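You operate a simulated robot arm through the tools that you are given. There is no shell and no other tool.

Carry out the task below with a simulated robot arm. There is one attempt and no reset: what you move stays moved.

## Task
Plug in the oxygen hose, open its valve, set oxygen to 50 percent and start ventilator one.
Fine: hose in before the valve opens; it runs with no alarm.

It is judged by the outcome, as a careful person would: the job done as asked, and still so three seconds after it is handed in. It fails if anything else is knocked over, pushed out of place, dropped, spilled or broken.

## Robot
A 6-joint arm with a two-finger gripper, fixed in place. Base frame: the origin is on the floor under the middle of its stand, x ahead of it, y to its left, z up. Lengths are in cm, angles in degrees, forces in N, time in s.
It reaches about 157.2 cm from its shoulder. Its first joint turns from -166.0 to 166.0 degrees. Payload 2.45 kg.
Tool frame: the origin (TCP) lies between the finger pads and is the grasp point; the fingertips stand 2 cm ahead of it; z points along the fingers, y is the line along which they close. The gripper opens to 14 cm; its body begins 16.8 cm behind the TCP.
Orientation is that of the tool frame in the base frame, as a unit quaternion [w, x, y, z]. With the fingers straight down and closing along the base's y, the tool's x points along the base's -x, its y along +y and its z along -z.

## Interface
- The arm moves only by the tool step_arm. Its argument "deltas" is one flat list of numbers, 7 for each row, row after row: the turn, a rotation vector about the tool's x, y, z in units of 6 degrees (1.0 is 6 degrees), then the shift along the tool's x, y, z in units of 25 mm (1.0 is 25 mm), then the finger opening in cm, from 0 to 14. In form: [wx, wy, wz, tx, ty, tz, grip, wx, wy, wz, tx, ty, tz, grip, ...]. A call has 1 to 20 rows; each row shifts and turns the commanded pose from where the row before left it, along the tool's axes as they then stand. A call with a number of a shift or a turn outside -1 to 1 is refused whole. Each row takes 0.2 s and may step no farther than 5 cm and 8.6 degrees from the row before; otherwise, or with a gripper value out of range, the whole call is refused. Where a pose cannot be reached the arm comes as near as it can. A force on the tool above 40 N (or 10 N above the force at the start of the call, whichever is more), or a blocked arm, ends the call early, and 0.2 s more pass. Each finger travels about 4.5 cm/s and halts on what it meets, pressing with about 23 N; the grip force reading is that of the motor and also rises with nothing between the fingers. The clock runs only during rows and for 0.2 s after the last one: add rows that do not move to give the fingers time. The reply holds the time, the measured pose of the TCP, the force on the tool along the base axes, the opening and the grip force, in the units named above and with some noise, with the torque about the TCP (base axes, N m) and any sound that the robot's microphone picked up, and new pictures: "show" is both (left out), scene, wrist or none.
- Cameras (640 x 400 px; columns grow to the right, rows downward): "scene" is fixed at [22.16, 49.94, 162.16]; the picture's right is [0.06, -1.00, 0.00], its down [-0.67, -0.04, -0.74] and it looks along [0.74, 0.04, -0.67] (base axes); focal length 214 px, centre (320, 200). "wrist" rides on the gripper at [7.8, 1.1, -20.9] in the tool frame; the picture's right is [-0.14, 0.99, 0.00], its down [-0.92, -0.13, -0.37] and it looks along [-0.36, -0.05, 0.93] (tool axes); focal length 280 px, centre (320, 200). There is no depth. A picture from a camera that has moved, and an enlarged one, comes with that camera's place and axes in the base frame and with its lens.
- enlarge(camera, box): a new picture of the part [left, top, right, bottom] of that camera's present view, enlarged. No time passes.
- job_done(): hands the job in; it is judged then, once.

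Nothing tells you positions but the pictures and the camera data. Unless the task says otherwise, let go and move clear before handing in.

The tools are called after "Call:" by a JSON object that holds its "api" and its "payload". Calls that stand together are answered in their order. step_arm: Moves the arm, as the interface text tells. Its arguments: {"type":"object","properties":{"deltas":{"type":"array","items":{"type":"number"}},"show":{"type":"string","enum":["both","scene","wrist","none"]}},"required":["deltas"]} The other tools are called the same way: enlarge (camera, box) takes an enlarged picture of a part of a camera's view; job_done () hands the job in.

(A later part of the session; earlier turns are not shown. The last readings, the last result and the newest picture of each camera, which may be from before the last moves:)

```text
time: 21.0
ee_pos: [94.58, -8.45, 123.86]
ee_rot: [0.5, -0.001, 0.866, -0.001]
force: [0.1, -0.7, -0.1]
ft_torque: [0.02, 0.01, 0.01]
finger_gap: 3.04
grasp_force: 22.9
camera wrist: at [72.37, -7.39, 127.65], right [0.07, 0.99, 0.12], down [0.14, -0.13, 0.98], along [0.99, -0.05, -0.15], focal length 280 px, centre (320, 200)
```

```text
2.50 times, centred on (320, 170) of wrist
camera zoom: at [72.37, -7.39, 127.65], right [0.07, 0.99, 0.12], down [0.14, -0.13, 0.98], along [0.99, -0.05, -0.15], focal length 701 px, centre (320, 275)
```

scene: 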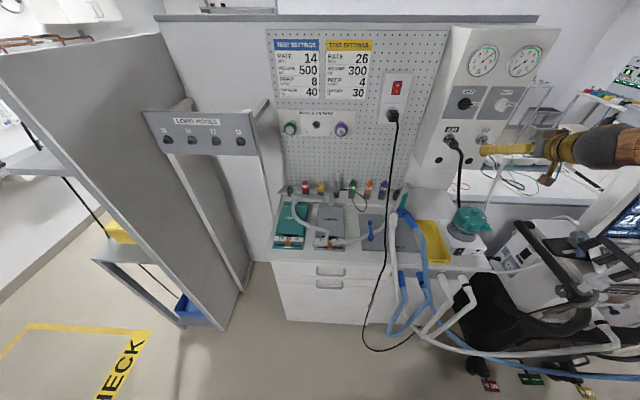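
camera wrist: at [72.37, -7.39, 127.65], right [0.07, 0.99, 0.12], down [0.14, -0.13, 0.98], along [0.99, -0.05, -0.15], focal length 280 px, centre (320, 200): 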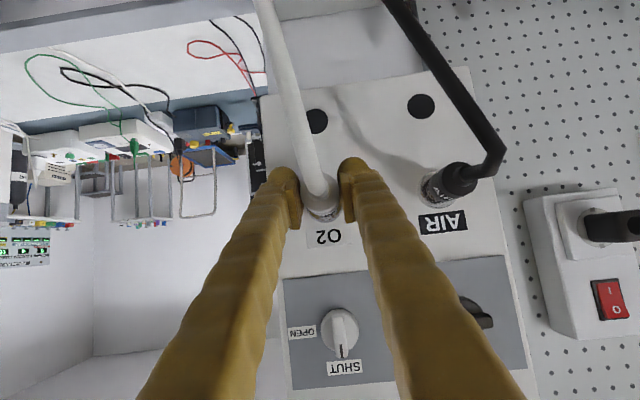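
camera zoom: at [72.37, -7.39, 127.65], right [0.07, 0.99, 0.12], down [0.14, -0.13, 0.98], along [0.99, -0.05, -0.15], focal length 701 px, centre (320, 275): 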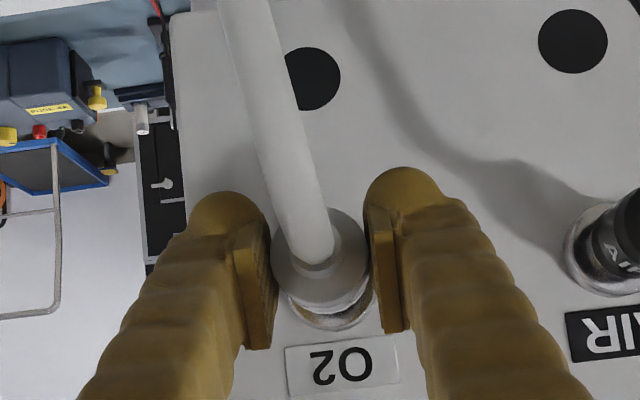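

The plug is lined up in front of the socket; I'll zoom further to measure any residual offset.

Call:
{"api": "enlarge", "payload": {"camera": "wrist", "box": [290, 160, 370, 230]}}

Call:
{"api": "enlarge", "payload": {"camera": "scene", "box": [460, 115, 520, 165]}}

```text
5.71 times, centred on (330, 195) of wrist
camera zoom: at [72.37, -7.39, 127.65], right [0.07, 0.99, 0.12], down [0.14, -0.13, 0.98], along [0.99, -0.05, -0.15], focal length 1602 px, centre (263, 229)
```

zoom: 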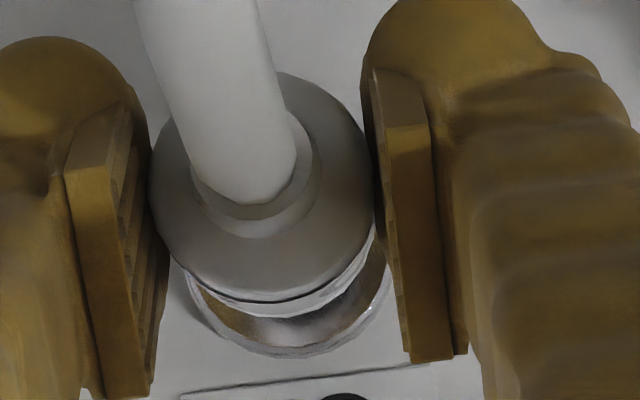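

```text
8.00 times, centred on (490, 140) of scene
camera zoom: at [22.16, 49.94, 162.16], right [0.06, -1.0, 0.0], down [-0.67, -0.04, -0.74], along [0.74, 0.04, -0.67], focal length 1716 px, centre (-1040, 680)
```

zoom: 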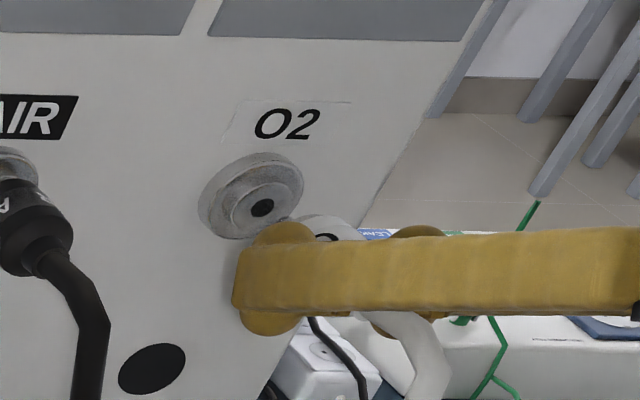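

Measured residual offset is about 2 mm in z, so I lower slightly and then push the plug forward 3.5 cm toward the nozzle.

Call:
{"api": "step_arm", "payload": {"deltas": [0, 0, 0, 0.069, 0, 0.04, 2, 0, 0, 0, -0.1, 0, 0.173, 2, 0, 0, 0, -0.1, 0, 0.173, 2, 0, 0, 0, -0.1, 0, 0.173, 2, 0, 0, 0, -0.1, 0, 0.173, 2, 0, 0, 0, -0.1, 0, 0.173, 2, 0, 0, 0, -0.1, 0, 0.173, 2, 0, 0, 0, -0.1, 0, 0.173, 2], "show": "wrist"}}

Call:
{"api": "enlarge", "payload": {"camera": "scene", "box": [460, 115, 520, 165]}}

Call:
{"api": "enlarge", "payload": {"camera": "wrist", "box": [290, 160, 370, 230]}}

```text
time: 22.8
ee_pos: [97.91, -8.47, 123.52]
ee_rot: [0.5, -0.001, 0.866, -0.001]
force: [0.0, -0.1, -1.4]
ft_torque: [-0.02, 0.01, 0.01]
finger_gap: 3.06
grasp_force: 22.8
camera wrist: at [75.8, -7.37, 127.2], right [0.07, 0.99, 0.12], down [0.14, -0.13, 0.98], along [0.99, -0.05, -0.15], focal length 280 px, centre (320, 200)
```

wrist: 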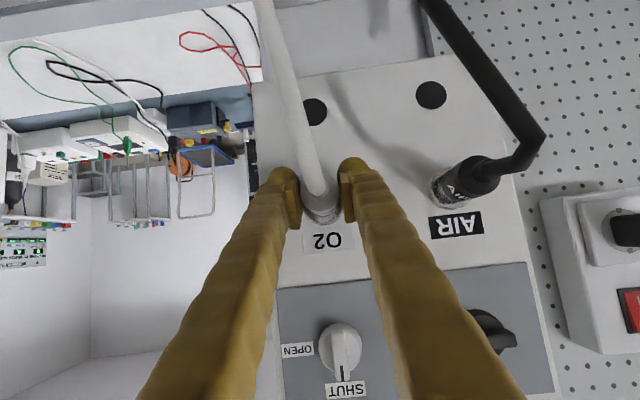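

```text
8.00 times, centred on (490, 140) of scene
camera zoom: at [22.16, 49.94, 162.16], right [0.06, -1.0, 0.0], down [-0.67, -0.04, -0.74], along [0.74, 0.04, -0.67], focal length 1716 px, centre (-1040, 680)
```

zoom: 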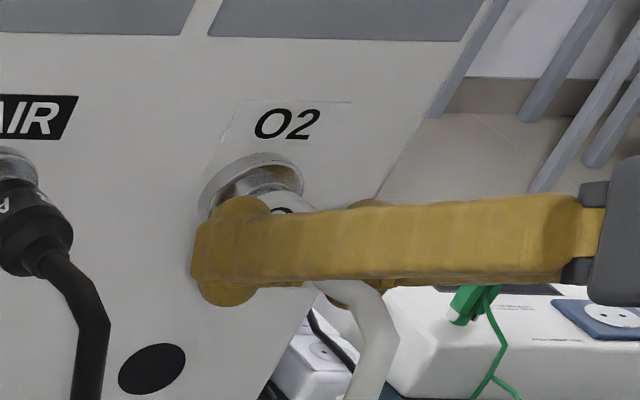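

```text
5.71 times, centred on (330, 195) of wrist
camera zoom: at [75.8, -7.37, 127.2], right [0.07, 0.99, 0.12], down [0.14, -0.13, 0.98], along [0.99, -0.05, -0.15], focal length 1602 px, centre (263, 229)
```

zoom: 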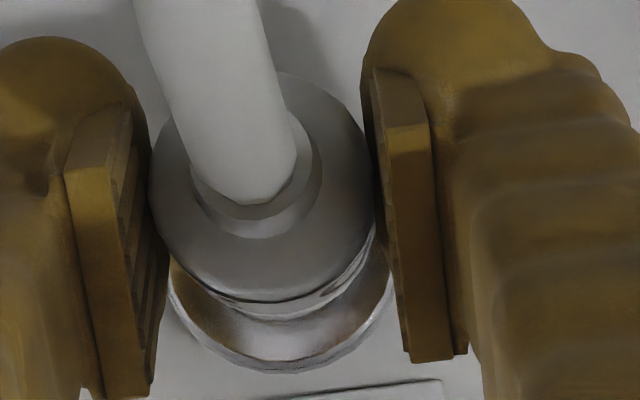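

The plug axis (y≈-8.47, z≈123.45) matches the socket (y≈-8.55, z≈123.56). I continue pushing it in with small steps.

Call:
{"api": "step_arm", "payload": {"deltas": [0, 0, 0, -0.08, 0, 0.139, 2, 0, 0, 0, -0.08, 0, 0.139, 2, 0, 0, 0, -0.08, 0, 0.139, 2, 0, 0, 0, -0.08, 0, 0.139, 2], "show": "wrist"}}

Call:
{"api": "enlarge", "payload": {"camera": "scene", "box": [460, 115, 520, 165]}}

Call:
{"api": "enlarge", "payload": {"camera": "wrist", "box": [290, 160, 370, 230]}}

```text
time: 23.8
ee_pos: [99.47, -8.44, 123.52]
ee_rot: [0.5, 0.0, 0.866, -0.001]
force: [-17.5, -18.7, 1.8]
ft_torque: [-0.02, 0.01, -0.28]
finger_gap: 3.06
grasp_force: 22.6
camera wrist: at [77.32, -7.38, 127.2], right [0.07, 0.99, 0.12], down [0.14, -0.13, 0.98], along [0.99, -0.05, -0.15], focal length 280 px, centre (320, 200)
```

wrist: 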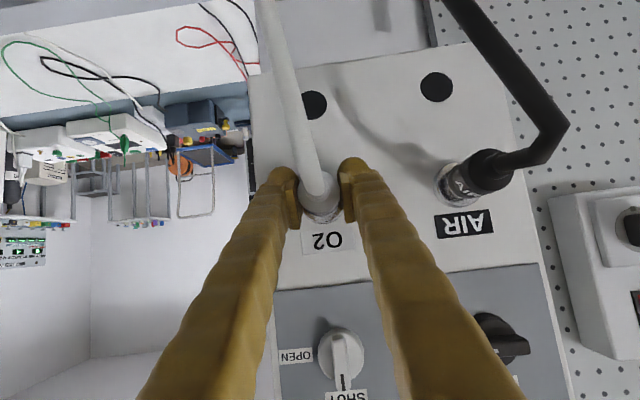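

```text
8.00 times, centred on (490, 140) of scene
camera zoom: at [22.16, 49.94, 162.16], right [0.06, -1.0, 0.0], down [-0.67, -0.04, -0.74], along [0.74, 0.04, -0.67], focal length 1716 px, centre (-1040, 680)
```

zoom: 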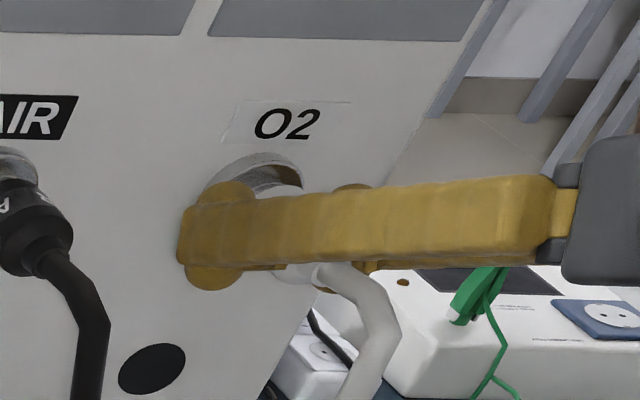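

```text
5.71 times, centred on (330, 195) of wrist
camera zoom: at [77.32, -7.38, 127.2], right [0.07, 0.99, 0.12], down [0.14, -0.13, 0.98], along [0.99, -0.05, -0.15], focal length 1602 px, centre (263, 229)
```

zoom: 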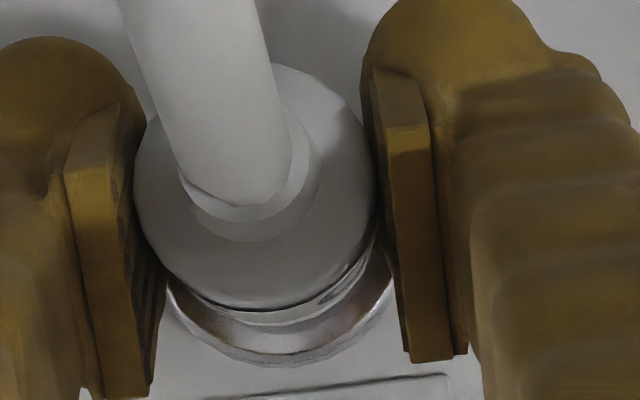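

I feel contact (-17 N in x, -19 N in y) and the plug appears to have slid a bit in the fingers. I'll compare with how the AIR plug is seated.

Call:
{"api": "enlarge", "payload": {"camera": "wrist", "box": [420, 120, 540, 220]}}

Call:
{"api": "enlarge", "payload": {"camera": "scene", "box": [435, 120, 515, 170]}}

```text
4.00 times, centred on (480, 170) of wrist
camera zoom: at [77.32, -7.38, 127.2], right [0.07, 0.99, 0.12], down [0.14, -0.13, 0.98], along [0.99, -0.05, -0.15], focal length 1122 px, centre (-320, 320)
```

zoom: 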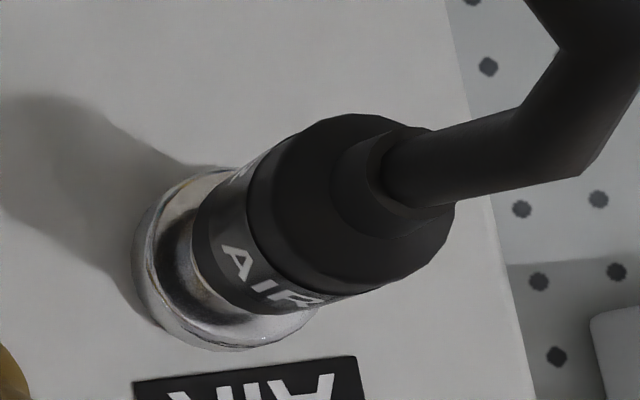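

```text
8.00 times, centred on (475, 145) of scene
camera zoom: at [22.16, 49.94, 162.16], right [0.06, -1.0, 0.0], down [-0.67, -0.04, -0.74], along [0.74, 0.04, -0.67], focal length 1716 px, centre (-920, 640)
```

zoom: 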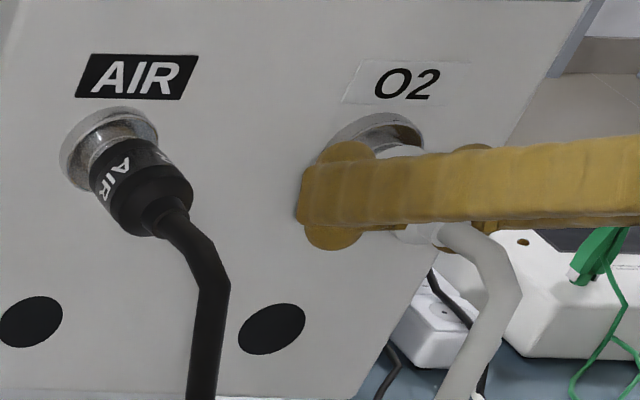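

The AIR plug sits deeper (rear ring at x≈98.9) than ours, so the O2 plug is stopped at the nozzle lip. I'll back off about 1.2 cm and re-measure alignment.

Call:
{"api": "step_arm", "payload": {"deltas": [0, 0, 0, 0.08, 0, -0.139, 2, 0, 0, 0, 0.08, 0, -0.139, 2, 0, 0, 0, 0.08, 0, -0.139, 2, 0, 0, 0, 0, 0, 0, 2], "show": "wrist"}}

Call:
{"api": "enlarge", "payload": {"camera": "wrist", "box": [290, 160, 370, 230]}}

Call:
{"api": "enlarge", "payload": {"camera": "scene", "box": [460, 115, 520, 165]}}

```text
time: 24.8
ee_pos: [98.26, -8.34, 123.47]
ee_rot: [0.501, -0.001, 0.865, -0.001]
force: [-0.4, 0.5, -2.5]
ft_torque: [0.0, -0.01, 0.02]
finger_gap: 3.04
grasp_force: 22.9
camera wrist: at [76.11, -7.33, 127.25], right [0.07, 0.99, 0.12], down [0.14, -0.13, 0.98], along [0.99, -0.05, -0.15], focal length 280 px, centre (320, 200)
```

wrist: 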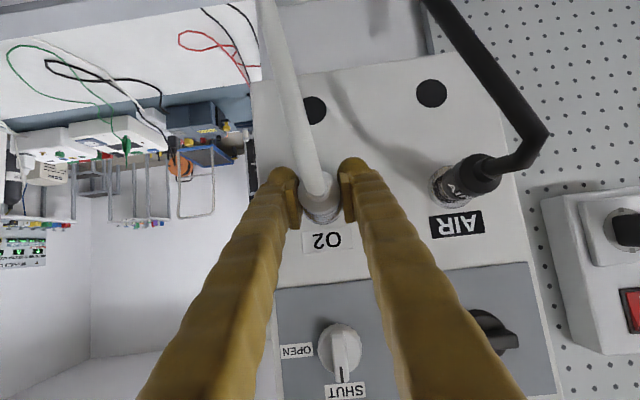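

```text
5.71 times, centred on (330, 195) of wrist
camera zoom: at [76.11, -7.33, 127.25], right [0.07, 0.99, 0.12], down [0.14, -0.13, 0.98], along [0.99, -0.05, -0.15], focal length 1602 px, centre (263, 229)
```

zoom: 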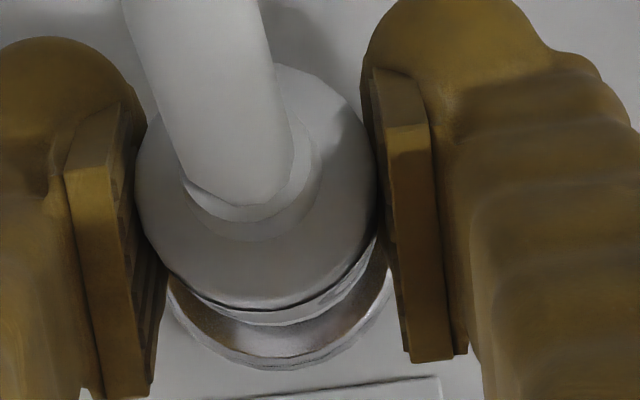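

```text
8.00 times, centred on (490, 140) of scene
camera zoom: at [22.16, 49.94, 162.16], right [0.06, -1.0, 0.0], down [-0.67, -0.04, -0.74], along [0.74, 0.04, -0.67], focal length 1716 px, centre (-1040, 680)
```

zoom: 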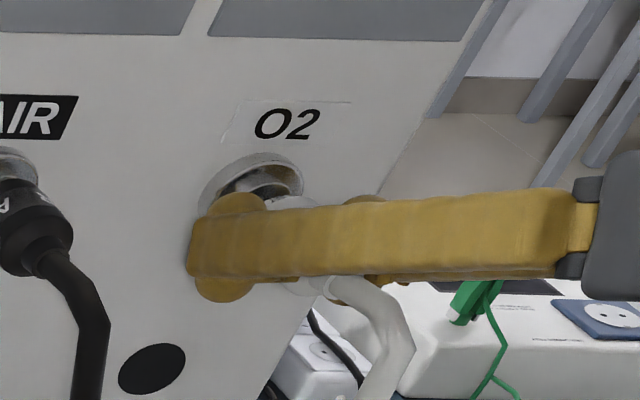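

Re-measured: the plug is about 1.5 mm too far toward +y relative to the socket. I shift -y by 1.5 mm and push gently again, watching forces.

Call:
{"api": "step_arm", "payload": {"deltas": [0, 0, 0, 0, -0.06, 0, 2, 0, 0, 0, 0, 0, 0, 2, 0, 0, 0, -0.08, 0, 0.139, 2, 0, 0, 0, -0.08, 0, 0.139, 2, 0, 0, 0, -0.08, 0, 0.139, 2, 0, 0, 0, -0.04, 0, 0.07, 2], "show": "wrist"}}

Call:
{"api": "enlarge", "payload": {"camera": "wrist", "box": [290, 160, 370, 230]}}

```text
time: 26.2
ee_pos: [99.72, -8.44, 123.54]
ee_rot: [0.5, -0.001, 0.866, 0.0]
force: [-19.2, 4.9, -0.8]
ft_torque: [0.01, 0.03, 0.04]
finger_gap: 3.07
grasp_force: 22.9
camera wrist: at [77.59, -7.45, 127.22], right [0.07, 0.99, 0.12], down [0.14, -0.13, 0.98], along [0.99, -0.05, -0.15], focal length 280 px, centre (320, 200)
```

wrist: 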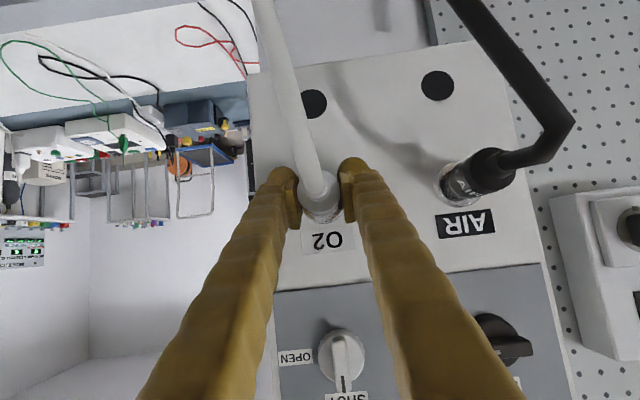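

```text
5.71 times, centred on (330, 195) of wrist
camera zoom: at [77.59, -7.45, 127.22], right [0.07, 0.99, 0.12], down [0.14, -0.13, 0.98], along [0.99, -0.05, -0.15], focal length 1602 px, centre (263, 229)
```

zoom: 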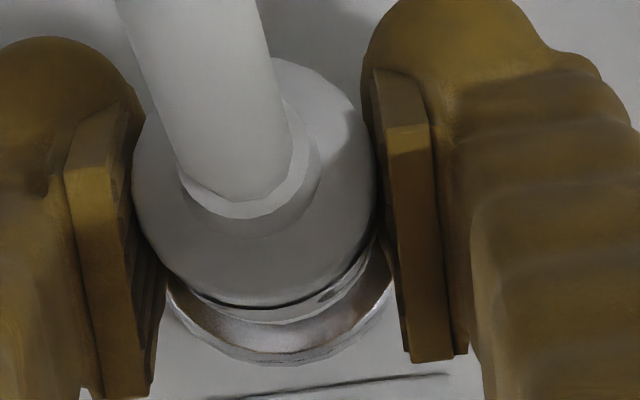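

The lateral forces now flip sign, so the tip seems to be captured in the hole; axial force is -19 N. I fine-tune y by +0.3 mm and push a little further to see whether it goes in.

Call:
{"api": "step_arm", "payload": {"deltas": [0, 0, 0, 0, 0.012, 0, 1, 0, 0, 0, -0.04, 0, 0.07, 1, 0, 0, 0, -0.04, 0, 0.07, 1, 0, 0, 0, 0, 0, 0, 1], "show": "wrist"}}

Call:
{"api": "enlarge", "payload": {"camera": "wrist", "box": [290, 160, 370, 230]}}

```text
time: 27.2
ee_pos: [100.11, -8.51, 123.51]
ee_rot: [0.5, 0.0, 0.866, -0.002]
force: [-15.8, -5.7, -5.8]
ft_torque: [-0.03, 0.09, -0.1]
finger_gap: 3.06
grasp_force: 23.2
camera wrist: at [78.04, -7.41, 127.25], right [0.07, 0.99, 0.12], down [0.14, -0.13, 0.98], along [0.99, -0.05, -0.15], focal length 280 px, centre (320, 200)
```

wrist: 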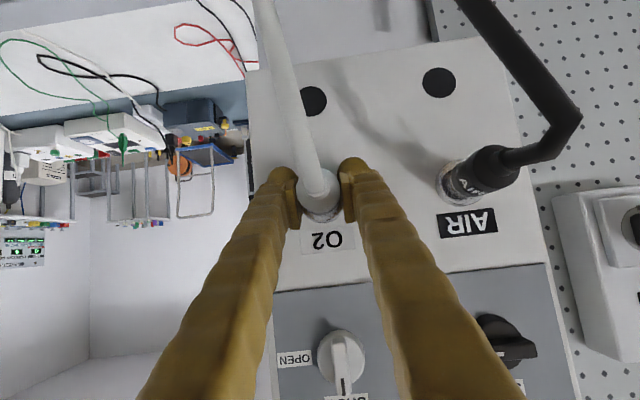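

```text
5.71 times, centred on (330, 195) of wrist
camera zoom: at [78.04, -7.41, 127.25], right [0.07, 0.99, 0.12], down [0.14, -0.13, 0.98], along [0.99, -0.05, -0.15], focal length 1602 px, centre (263, 229)
```

zoom: 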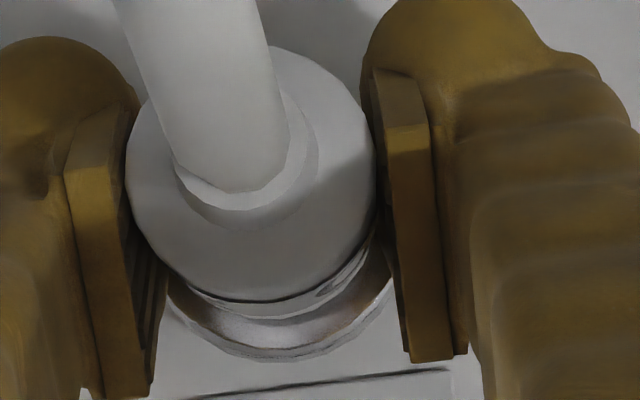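

The plug is laterally captured but slips in the fingers at about 16–19 N axial. I'll dither slightly in z while keeping the push to see if it finds its way in.

Call:
{"api": "step_arm", "payload": {"deltas": [0, 0, 0, -0.035, 0, -0.02, 1, 0, 0, 0, 0, 0, 0, 1], "show": "none"}}

Call:
{"api": "step_arm", "payload": {"deltas": [0, 0, 0, -0.035, 0, -0.02, 1, 0, 0, 0, 0, 0, 0, 1], "show": "none"}}

Call:
{"api": "step_arm", "payload": {"deltas": [0, 0, 0, -0.02, 0, 0.035, 1, 0, 0, 0, 0, 0, 0, 1], "show": "wrist"}}

Call:
{"api": "enlarge", "payload": {"camera": "wrist", "box": [290, 160, 370, 230]}}

```text
time: 27.8
ee_pos: [100.18, -8.39, 123.74]
ee_rot: [0.499, -0.002, 0.866, 0.0]
force: [1.2, -6.1, -18.6]
ft_torque: [0.02, 0.2, -0.09]
finger_gap: 3.08
grasp_force: 23.1
```

```text
time: 28.4
ee_pos: [100.15, -8.51, 123.75]
ee_rot: [0.501, -0.002, 0.866, 0.0]
force: [1.2, -9.6, -18.0]
ft_torque: [0.03, 0.18, -0.09]
finger_gap: 3.04
grasp_force: 23.1
```

```text
time: 29.0
ee_pos: [100.17, -8.47, 123.9]
ee_rot: [0.501, -0.001, 0.866, -0.001]
force: [-14.5, -13.5, -9.0]
ft_torque: [0.02, 0.16, -0.21]
finger_gap: 3.05
grasp_force: 23.2
camera wrist: at [78.09, -7.4, 127.51], right [0.07, 0.99, 0.12], down [0.14, -0.13, 0.98], along [0.99, -0.05, -0.15], focal length 280 px, centre (320, 200)
```

wrist: 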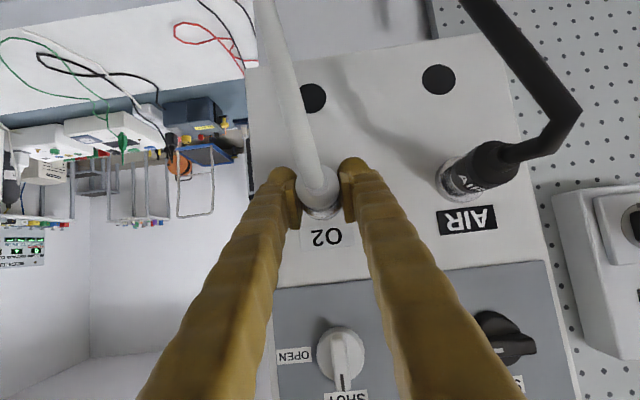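

```text
5.71 times, centred on (330, 195) of wrist
camera zoom: at [78.09, -7.4, 127.51], right [0.07, 0.99, 0.12], down [0.14, -0.13, 0.98], along [0.99, -0.05, -0.15], focal length 1602 px, centre (263, 229)
```

zoom: 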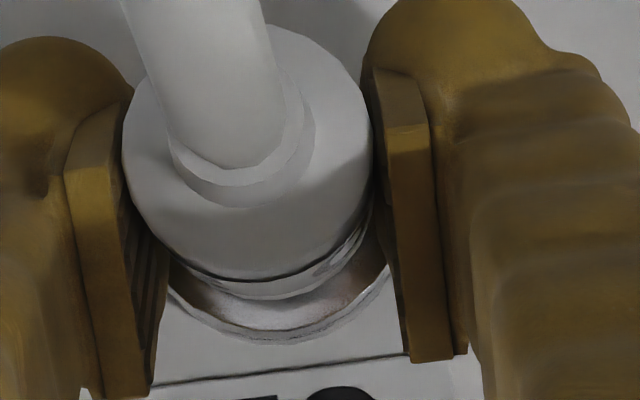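

The plug is constrained in both y and z by the socket, so it is at least partly in. I'll compare its protrusion with the AIR plug in detail from the scene camera.

Call:
{"api": "enlarge", "payload": {"camera": "scene", "box": [435, 120, 515, 170]}}

Call:
{"api": "enlarge", "payload": {"camera": "scene", "box": [470, 125, 510, 155]}}

Call:
{"api": "enlarge", "payload": {"camera": "scene", "box": [435, 125, 475, 155]}}

```text
8.00 times, centred on (475, 145) of scene
camera zoom: at [22.16, 49.94, 162.16], right [0.06, -1.0, 0.0], down [-0.67, -0.04, -0.74], along [0.74, 0.04, -0.67], focal length 1716 px, centre (-920, 640)
```

zoom: 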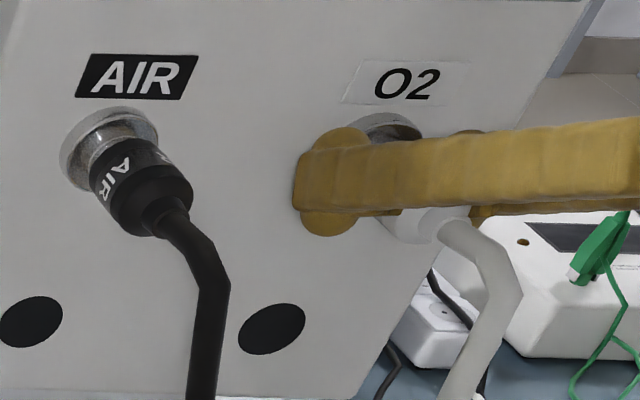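

```text
13.33 times, centred on (490, 140) of scene
camera zoom: at [22.16, 49.94, 162.16], right [0.06, -1.0, 0.0], down [-0.67, -0.04, -0.74], along [0.74, 0.04, -0.67], focal length 2860 px, centre (-1947, 1000)
```

zoom: 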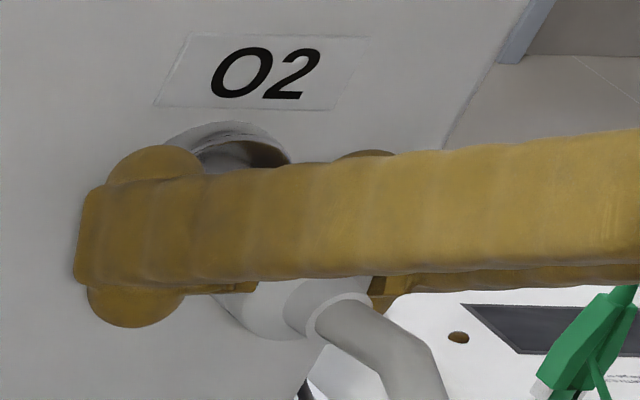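

```text
13.33 times, centred on (455, 140) of scene
camera zoom: at [22.16, 49.94, 162.16], right [0.06, -1.0, 0.0], down [-0.67, -0.04, -0.74], along [0.74, 0.04, -0.67], focal length 2860 px, centre (-1480, 1000)
```

zoom: 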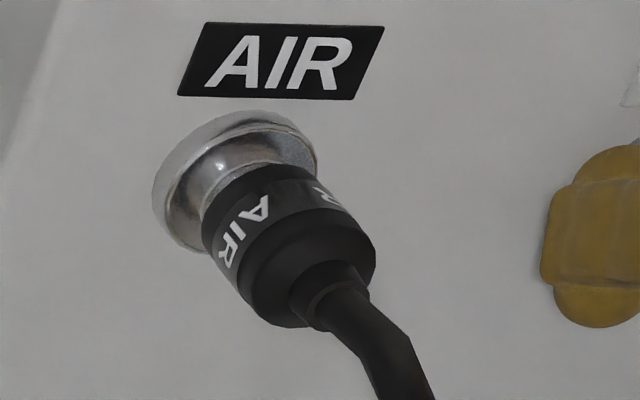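

Triangulation shows the O2 collar end at x≈96.3 versus 96.5 for the seated AIR plug, so the O2 plug appears fully seated. I'll relieve the side forces before releasing.

Call:
{"api": "step_arm", "payload": {"deltas": [0, 0, 0, 0.087, -0.03, 0.05, 1, 0, 0, 0, 0, 0, 0, 1], "show": "none"}}

```text
time: 29.6
ee_pos: [100.23, -8.37, 123.72]
ee_rot: [0.502, -0.002, 0.865, -0.001]
force: [-2.1, -9.1, 18.0]
ft_torque: [-0.08, -0.17, -0.12]
finger_gap: 3.03
grasp_force: 22.8
```

The plug stays fixed while the fingers slide on it, so it is held by the socket. I open the fingers to 5.5 cm and check.

Call:
{"api": "step_arm", "payload": {"deltas": [0, 0, 0, -0.035, 0, -0.02, 1, 0, 0, 0, 0, 0, 0, 4, 0, 0, 0, 0, 0, 0, 5.5, 0, 0, 0, 0, 0, 0, 5.5], "show": "wrist"}}

Call:
{"api": "enlarge", "payload": {"camera": "wrist", "box": [280, 150, 380, 240]}}

Call:
{"api": "enlarge", "payload": {"camera": "scene", "box": [435, 120, 515, 170]}}

```text
time: 30.6
ee_pos: [100.22, -8.38, 123.67]
ee_rot: [0.5, -0.001, 0.866, -0.001]
force: [-0.7, 0.1, -0.5]
ft_torque: [-0.02, 0.0, 0.0]
finger_gap: 5.51
grasp_force: 0.1
camera wrist: at [78.04, -7.43, 127.33], right [0.07, 0.99, 0.12], down [0.14, -0.13, 0.98], along [0.99, -0.05, -0.15], focal length 280 px, centre (320, 200)
```

wrist: 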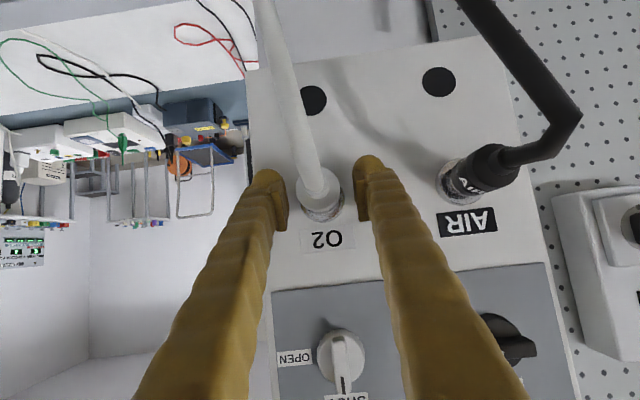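

```text
4.44 times, centred on (330, 195) of wrist
camera zoom: at [78.04, -7.43, 127.33], right [0.07, 0.99, 0.12], down [0.14, -0.13, 0.98], along [0.99, -0.05, -0.15], focal length 1246 px, centre (276, 222)
```

zoom: 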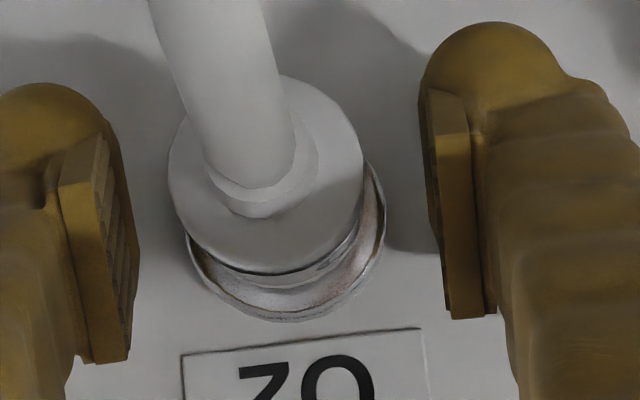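

```text
8.00 times, centred on (475, 145) of scene
camera zoom: at [22.16, 49.94, 162.16], right [0.06, -1.0, 0.0], down [-0.67, -0.04, -0.74], along [0.74, 0.04, -0.67], focal length 1716 px, centre (-920, 640)
```

zoom: 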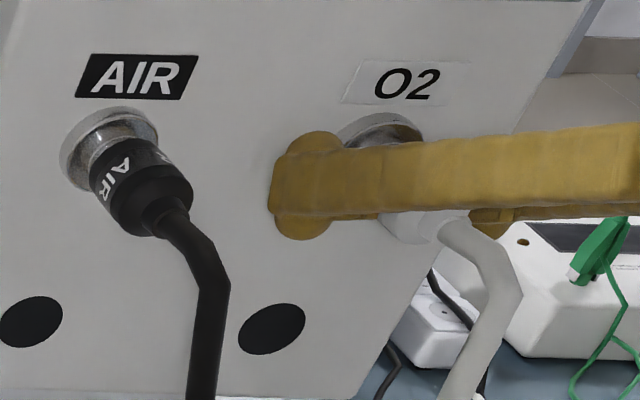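

The plug remains seated after release. I retreat along the tool axis and look at it fully unobstructed.

Call:
{"api": "step_arm", "payload": {"deltas": [0, 0, 0, 0, 0, -0.5, 5.5, 0, 0, 0, 0, 0, -0.8, 6, 0, 0, 0, 0, 0, -0.8, 6, 0, 0, 0, 0, 0, -0.9, 6, 0, 0, 0, 0, 0, -0.9, 6, 0, 0, 0, 0, 0, -0.9, 6, 0, 0, 0, 0, 0, 0, 6], "show": "both"}}

Call:
{"api": "enlarge", "payload": {"camera": "scene", "box": [435, 110, 515, 170]}}

Call:
{"api": "enlarge", "payload": {"camera": "wrist", "box": [250, 130, 450, 300]}}

```text
time: 32.2
ee_pos: [89.67, -8.62, 129.38]
ee_rot: [0.501, -0.001, 0.866, 0.0]
force: [-0.4, -0.6, 0.4]
ft_torque: [0.0, -0.01, 0.01]
finger_gap: 6.03
grasp_force: 0.0
camera wrist: at [67.61, -7.52, 133.13], right [0.07, 0.99, 0.12], down [0.14, -0.13, 0.98], along [0.99, -0.05, -0.15], focal length 280 px, centre (320, 200)
```

scene: 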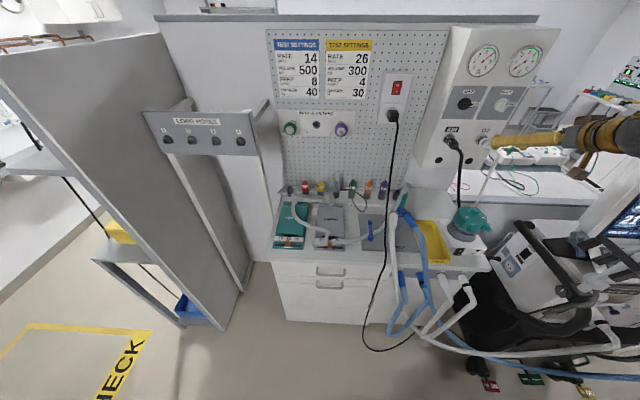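
wrist: 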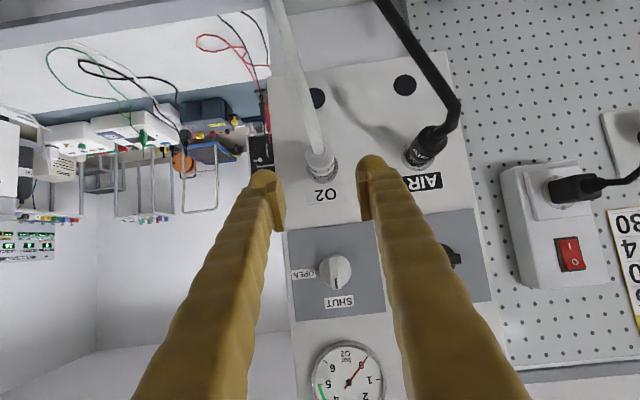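

```text
6.67 times, centred on (475, 140) of scene
camera zoom: at [22.16, 49.94, 162.16], right [0.06, -1.0, 0.0], down [-0.67, -0.04, -0.74], along [0.74, 0.04, -0.67], focal length 1430 px, centre (-713, 600)
```

zoom: 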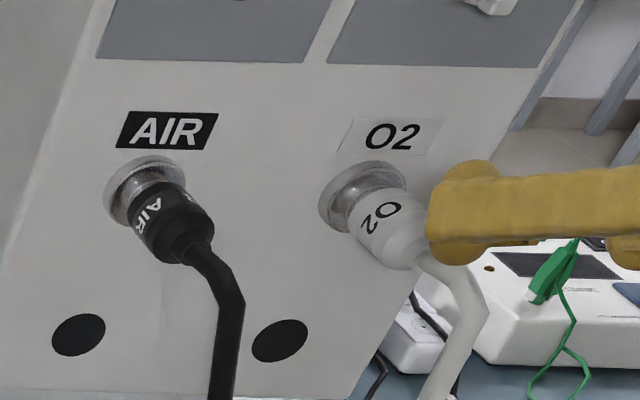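

```text
2.35 times, centred on (350, 215) of wrist
camera zoom: at [67.61, -7.52, 133.13], right [0.07, 0.99, 0.12], down [0.14, -0.13, 0.98], along [0.99, -0.05, -0.15], focal length 660 px, centre (249, 165)
```

zoom: 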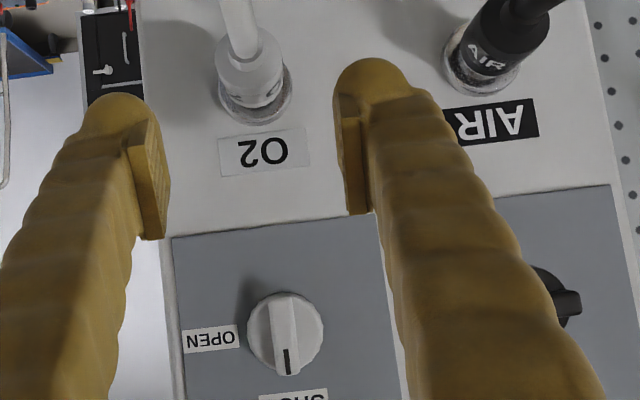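

The O2 plug is seated just like the AIR plug. Next, the O2 valve knob is at about (102,-8.4,136.7) with its bar vertical (SHUT); I'll bring the tool level (fingers along +x) in front of it.

Call:
{"api": "step_arm", "payload": {"deltas": [0, -1, 0, -0.598, 0.016, -0.133, 5, 0, -1, 0, -0.609, 0.016, -0.07, 5, 0, -1, 0, -0.612, 0.016, -0.005, 5, 0, -1, 0, -0.61, 0.016, 0.058, 5, 0, -1, 0, -0.6, 0.016, 0.122, 5, 0, 0, 0, 0, 0, 0, 5], "show": "both"}}

Call:
{"api": "enlarge", "payload": {"camera": "wrist", "box": [240, 100, 400, 240]}}

```text
time: 33.6
ee_pos: [92.06, -7.05, 135.2]
ee_rot: [0.674, -0.007, 0.739, 0.015]
force: [0.3, -0.1, 0.9]
ft_torque: [-0.03, 0.01, -0.02]
finger_gap: 4.98
grasp_force: 0.0
out of reach, approached as far as the arm can: row 1, 2
camera wrist: at [70.36, -6.64, 129.26], right [-0.02, 0.99, 0.15], down [-0.28, -0.15, 0.95], along [0.96, -0.03, 0.28], focal length 280 px, centre (320, 200)
```

scene: 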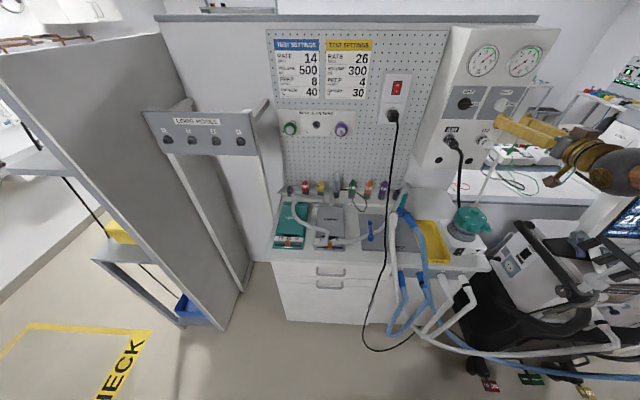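
wrist: 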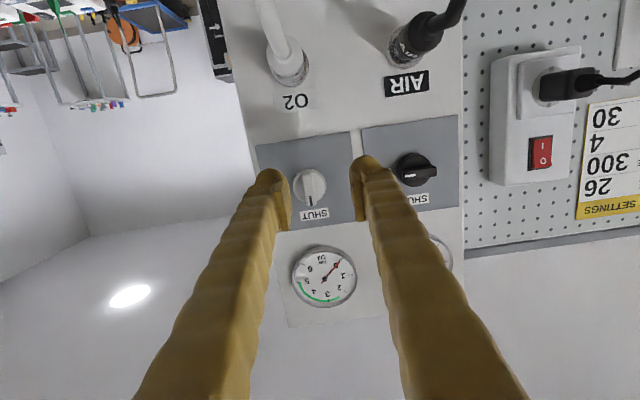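

```text
2.86 times, centred on (320, 170) of wrist
camera zoom: at [70.36, -6.64, 129.26], right [-0.02, 0.99, 0.15], down [-0.28, -0.15, 0.95], along [0.96, -0.03, 0.28], focal length 801 px, centre (320, 286)
```

zoom: 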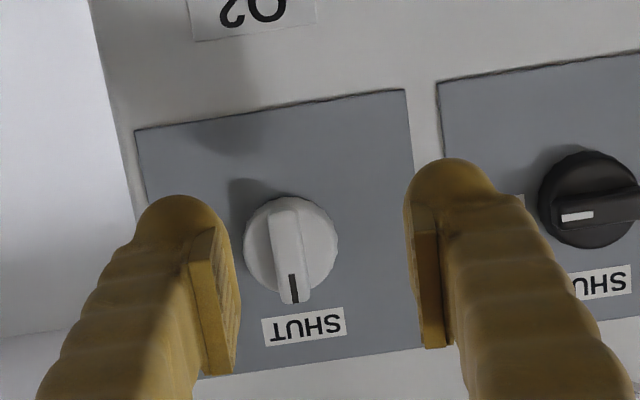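

The arm stopped at an 85° tilt, slightly offset. That is enough; I'll correct position and small twist, then test the +90° roll in free space before gripping the valve.

Call:
{"api": "step_arm", "payload": {"deltas": [0.15, 0, -0.05, -0.3, -0.27, 0.16, 5, 0.15, 0, -0.06, -0.3, -0.27, 0.16, 5, 0, 0, 0, 0, 0, 0, 5], "show": "none"}}

Call:
{"api": "step_arm", "payload": {"deltas": [0, 0, 1, 0, 0, 0, 4, 0, 0, 1, 0, 0, 0, 4, 0, 0, 1, 0, 0, 0, 4, 0, 0, 1, 0, 0, 0, 4, 0, 0, 0, 0, 0, 0, 4], "show": "none"}}

```text
time: 34.4
ee_pos: [93.01, -8.61, 136.43]
ee_rot: [0.674, -0.001, 0.739, -0.001]
force: [-0.4, -0.6, -0.3]
ft_torque: [0.01, 0.0, -0.02]
finger_gap: 4.99
grasp_force: 0.1
```

```text
time: 35.6
ee_pos: [93.04, -8.61, 136.4]
ee_rot: [0.659, 0.153, 0.723, 0.139]
force: [0.3, 0.1, 0.2]
ft_torque: [-0.04, -0.02, -0.03]
finger_gap: 3.98
grasp_force: 0.0
```

The roll works so far; I continue the free-space test to a full 90°.

Call:
{"api": "step_arm", "payload": {"deltas": [0, 0, 1, 0, 0, 0, 4, 0, 0, 1, 0, 0, 0, 4, 0, 0, 1, 0, 0, 0, 4, 0, 0, 1, 0, 0, 0, 4, 0, 0, 1, 0, 0, 0, 4, 0, 0, 1, 0, 0, 0, 4, 0, 0, 1, 0, 0, 0, 4, 0, 0, 1, 0, 0, 0, 4, 0, 0, 1, 0, 0, 0, 4, 0, 0, 1, 0, 0, 0, 4, 0, 0, 1, 0, 0, 0, 4, 0, 0, 0, 0, 0, 0, 4], "show": "both"}}

```text
time: 38.2
ee_pos: [92.91, -8.58, 136.42]
ee_rot: [0.476, 0.522, 0.523, 0.476]
force: [0.5, -0.2, -0.6]
ft_torque: [0.04, 0.01, 0.03]
finger_gap: 3.99
grasp_force: 0.0
camera wrist: at [72.16, -0.77, 139.43], right [0.09, -0.14, 0.99], down [-0.38, -0.92, -0.09], along [0.92, -0.37, -0.14], focal length 280 px, centre (320, 200)
```

scene: 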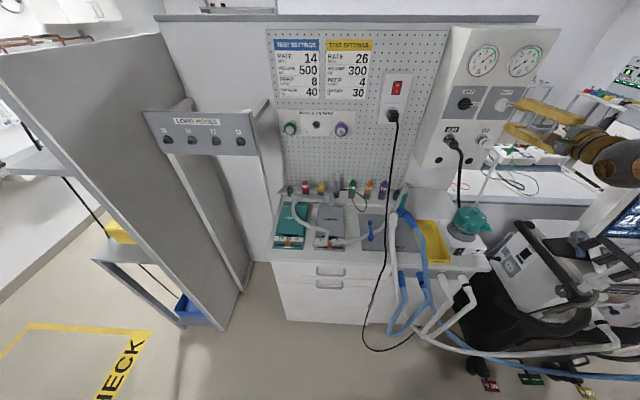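
wrist: 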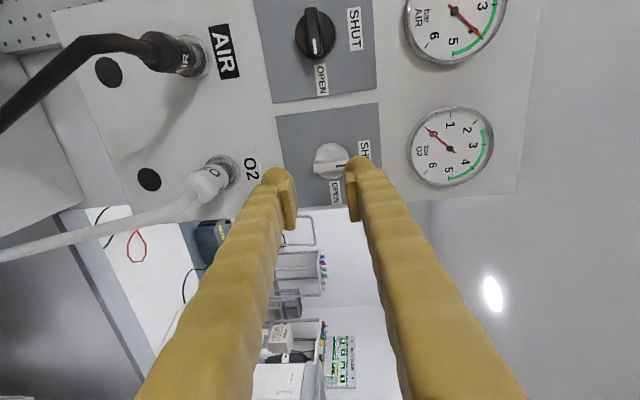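

The full 90° roll is feasible. I'll use this view to refine the knob's position, then rotate back to 0°.

Call:
{"api": "enlarge", "payload": {"camera": "wrist", "box": [270, 110, 390, 210]}}

Call:
{"api": "enlarge", "payload": {"camera": "scene", "box": [450, 70, 550, 150]}}

Call:
{"api": "step_arm", "payload": {"deltas": [0, 0, -1, 0, 0, 0, 4, 0, 0, -1, 0, 0, 0, 4, 0, 0, -1, 0, 0, 0, 4, 0, 0, -1, 0, 0, 0, 4, 0, 0, -1, 0, 0, 0, 4, 0, 0, -1, 0, 0, 0, 4, 0, 0, -1, 0, 0, 0, 4, 0, 0, -1, 0, 0, 0, 4, 0, 0, -1, 0, 0, 0, 4, 0, 0, -1, 0, 0, 0, 4, 0, 0, -1, 0, 0, 0, 4, 0, 0, -1, 0, 0, 0, 4, 0, 0, -1, 0, 0, 0, 4, 0, 0, -1, 0, 0, 0, 4, 0, 0, -1, 0, 0, 0, 4, 0, 0, 0, 0, 0, 0, 4], "show": "wrist"}}

Call:
{"api": "enlarge", "payload": {"camera": "wrist", "box": [260, 130, 380, 230]}}

```text
4.00 times, centred on (330, 160) of wrist
camera zoom: at [72.16, -0.77, 139.43], right [0.09, -0.14, 0.99], down [-0.38, -0.92, -0.09], along [0.92, -0.37, -0.14], focal length 1122 px, centre (280, 360)
```

zoom: 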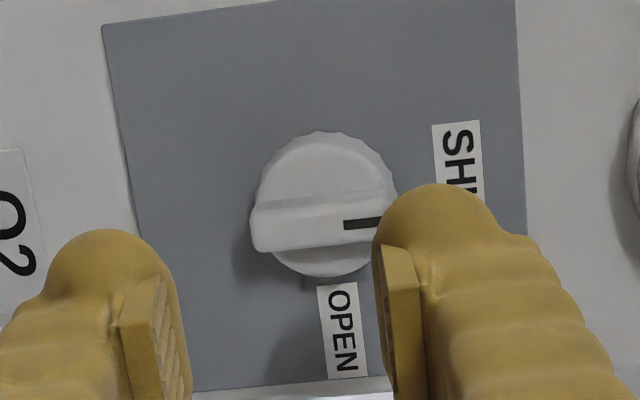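

```text
5.00 times, centred on (500, 110) of scene
camera zoom: at [22.16, 49.94, 162.16], right [0.06, -1.0, 0.0], down [-0.67, -0.04, -0.74], along [0.74, 0.04, -0.67], focal length 1072 px, centre (-580, 650)
```

zoom: 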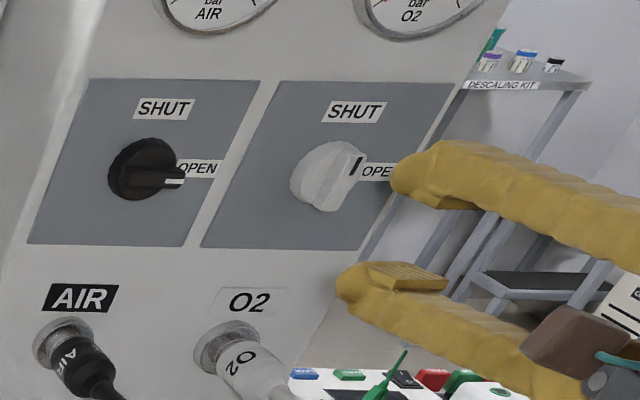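

```text
time: 41.6
ee_pos: [93.02, -8.62, 136.42]
ee_rot: [0.674, -0.001, 0.739, -0.002]
force: [-0.6, -0.9, 0.0]
ft_torque: [0.02, 0.01, 0.04]
finger_gap: 3.98
grasp_force: 0.1
camera wrist: at [71.4, -7.59, 130.65], right [0.01, 0.99, 0.13], down [-0.28, -0.12, 0.95], along [0.96, -0.05, 0.28], focal length 280 px, centre (320, 200)
```

wrist: 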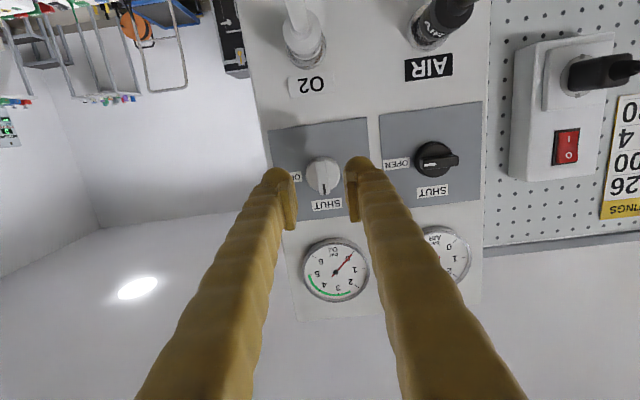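

```text
4.00 times, centred on (320, 180) of wrist
camera zoom: at [71.4, -7.59, 130.65], right [0.01, 0.99, 0.13], down [-0.28, -0.12, 0.95], along [0.96, -0.05, 0.28], focal length 1122 px, centre (320, 280)
```

zoom: 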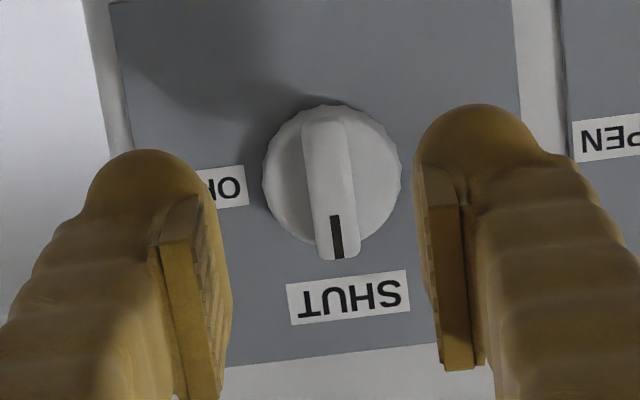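

The valve axis is at y≈-8.5, z≈136.8, bar 1.3 cm wide, vertical. I advance with fingers 4 cm apart to straddle the bar.

Call:
{"api": "step_arm", "payload": {"deltas": [0, 0, 0, -0.083, 0.01, 0.513, 4, 0, 0, 0, -0.083, 0.01, 0.513, 4, 0, 0, 0, -0.083, 0.01, 0.513, 4, 0, 0, 0, -0.083, 0.01, 0.513, 4, 0, 0, 0, -0.083, 0.01, 0.513, 4, 0, 0, 0, 0, 0, 0, 4], "show": "wrist"}}

Call:
{"api": "enlarge", "payload": {"camera": "wrist", "box": [260, 130, 380, 230]}}

Call:
{"api": "enlarge", "payload": {"camera": "scene", "box": [450, 70, 550, 150]}}

```text
time: 43.0
ee_pos: [99.51, -8.44, 136.78]
ee_rot: [0.673, 0.0, 0.739, -0.002]
force: [-0.3, -0.6, 0.6]
ft_torque: [-0.02, -0.01, 0.0]
finger_gap: 4.01
grasp_force: 0.0
camera wrist: at [77.93, -7.39, 130.87], right [0.01, 0.99, 0.13], down [-0.28, -0.12, 0.95], along [0.96, -0.05, 0.28], focal length 280 px, centre (320, 200)
```

wrist: 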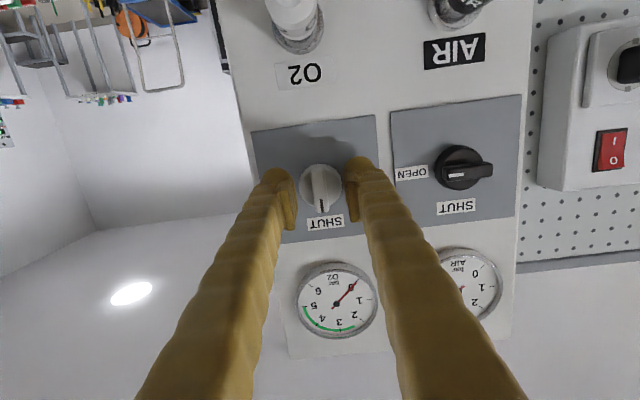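

```text
4.00 times, centred on (320, 180) of wrist
camera zoom: at [77.93, -7.39, 130.87], right [0.01, 0.99, 0.13], down [-0.28, -0.12, 0.95], along [0.96, -0.05, 0.28], focal length 1122 px, centre (320, 280)
```

zoom: 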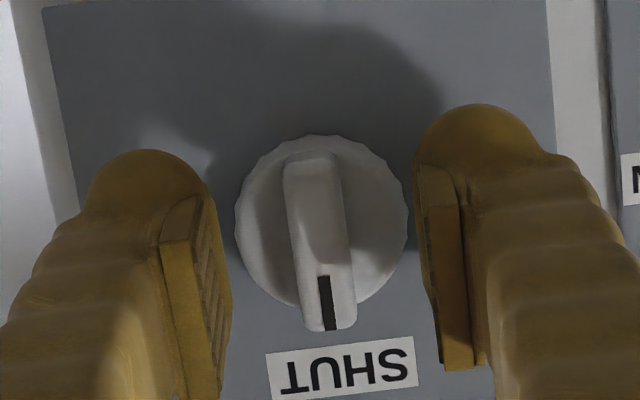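

```text
5.00 times, centred on (500, 110) of scene
camera zoom: at [22.16, 49.94, 162.16], right [0.06, -1.0, 0.0], down [-0.67, -0.04, -0.74], along [0.74, 0.04, -0.67], focal length 1072 px, centre (-580, 650)
```

zoom: 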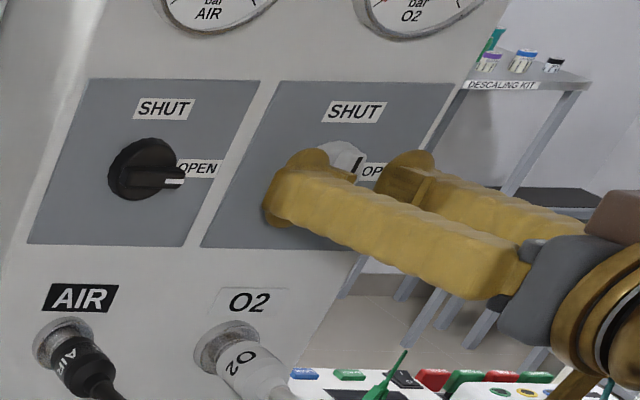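

The bar sits between the fingers. I narrow the gap to 2.6 cm and creep forward until the tips are over the knob's disc.

Call:
{"api": "step_arm", "payload": {"deltas": [0, 0, 0, 0, 0, 0, 2.6, 0, 0, 0, 0, 0, 0, 2.6, 0, 0, 0, 0, 0, 0.12, 2.6, 0, 0, 0, 0, 0, 0.12, 2.6, 0, 0, 0, 0, 0, 0.12, 2.6], "show": "wrist"}}

Call:
{"api": "enlarge", "payload": {"camera": "wrist", "box": [260, 130, 380, 230]}}

Call:
{"api": "enlarge", "payload": {"camera": "scene", "box": [470, 85, 530, 125]}}

```text
time: 44.2
ee_pos: [100.46, -8.41, 136.87]
ee_rot: [0.674, -0.001, 0.739, -0.001]
force: [-19.6, 0.2, 0.7]
ft_torque: [0.03, 0.01, -0.03]
finger_gap: 2.84
grasp_force: 4.6
camera wrist: at [78.77, -7.42, 131.03], right [0.01, 0.99, 0.13], down [-0.28, -0.12, 0.95], along [0.96, -0.05, 0.28], focal length 280 px, centre (320, 200)
```

wrist: 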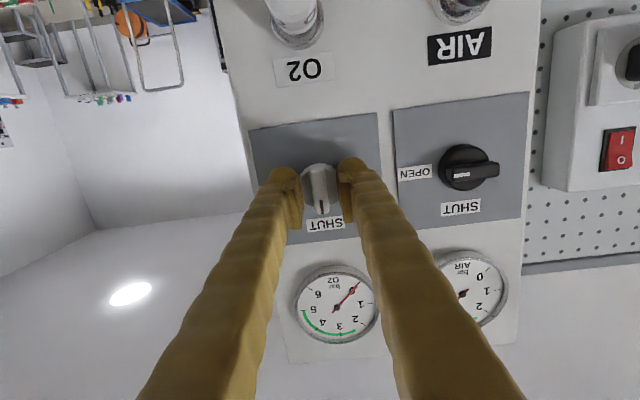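

```text
4.00 times, centred on (320, 180) of wrist
camera zoom: at [78.77, -7.42, 131.03], right [0.01, 0.99, 0.13], down [-0.28, -0.12, 0.95], along [0.96, -0.05, 0.28], focal length 1122 px, centre (320, 280)
```

zoom: 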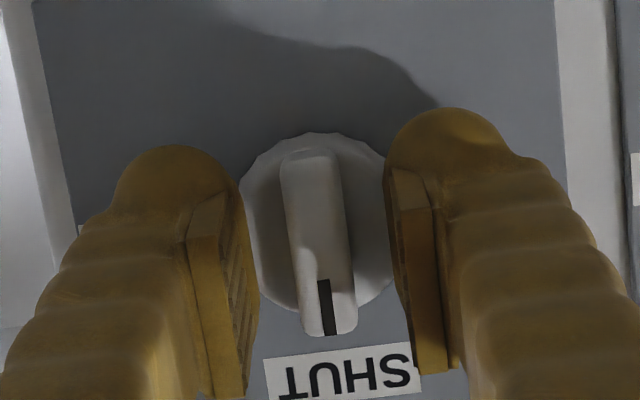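

```text
10.00 times, centred on (500, 105) of scene
camera zoom: at [22.16, 49.94, 162.16], right [0.06, -1.0, 0.0], down [-0.67, -0.04, -0.74], along [0.74, 0.04, -0.67], focal length 2145 px, centre (-1480, 1150)
```

zoom: 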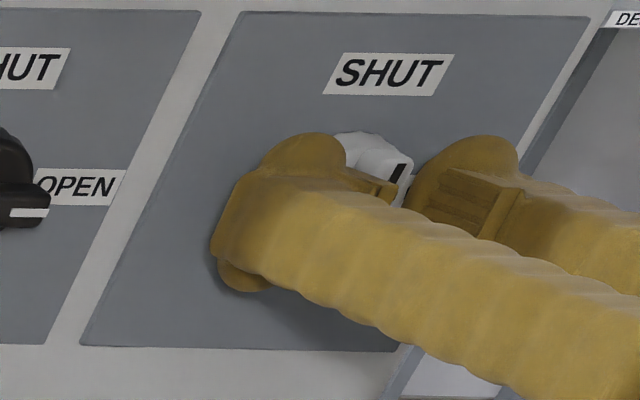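

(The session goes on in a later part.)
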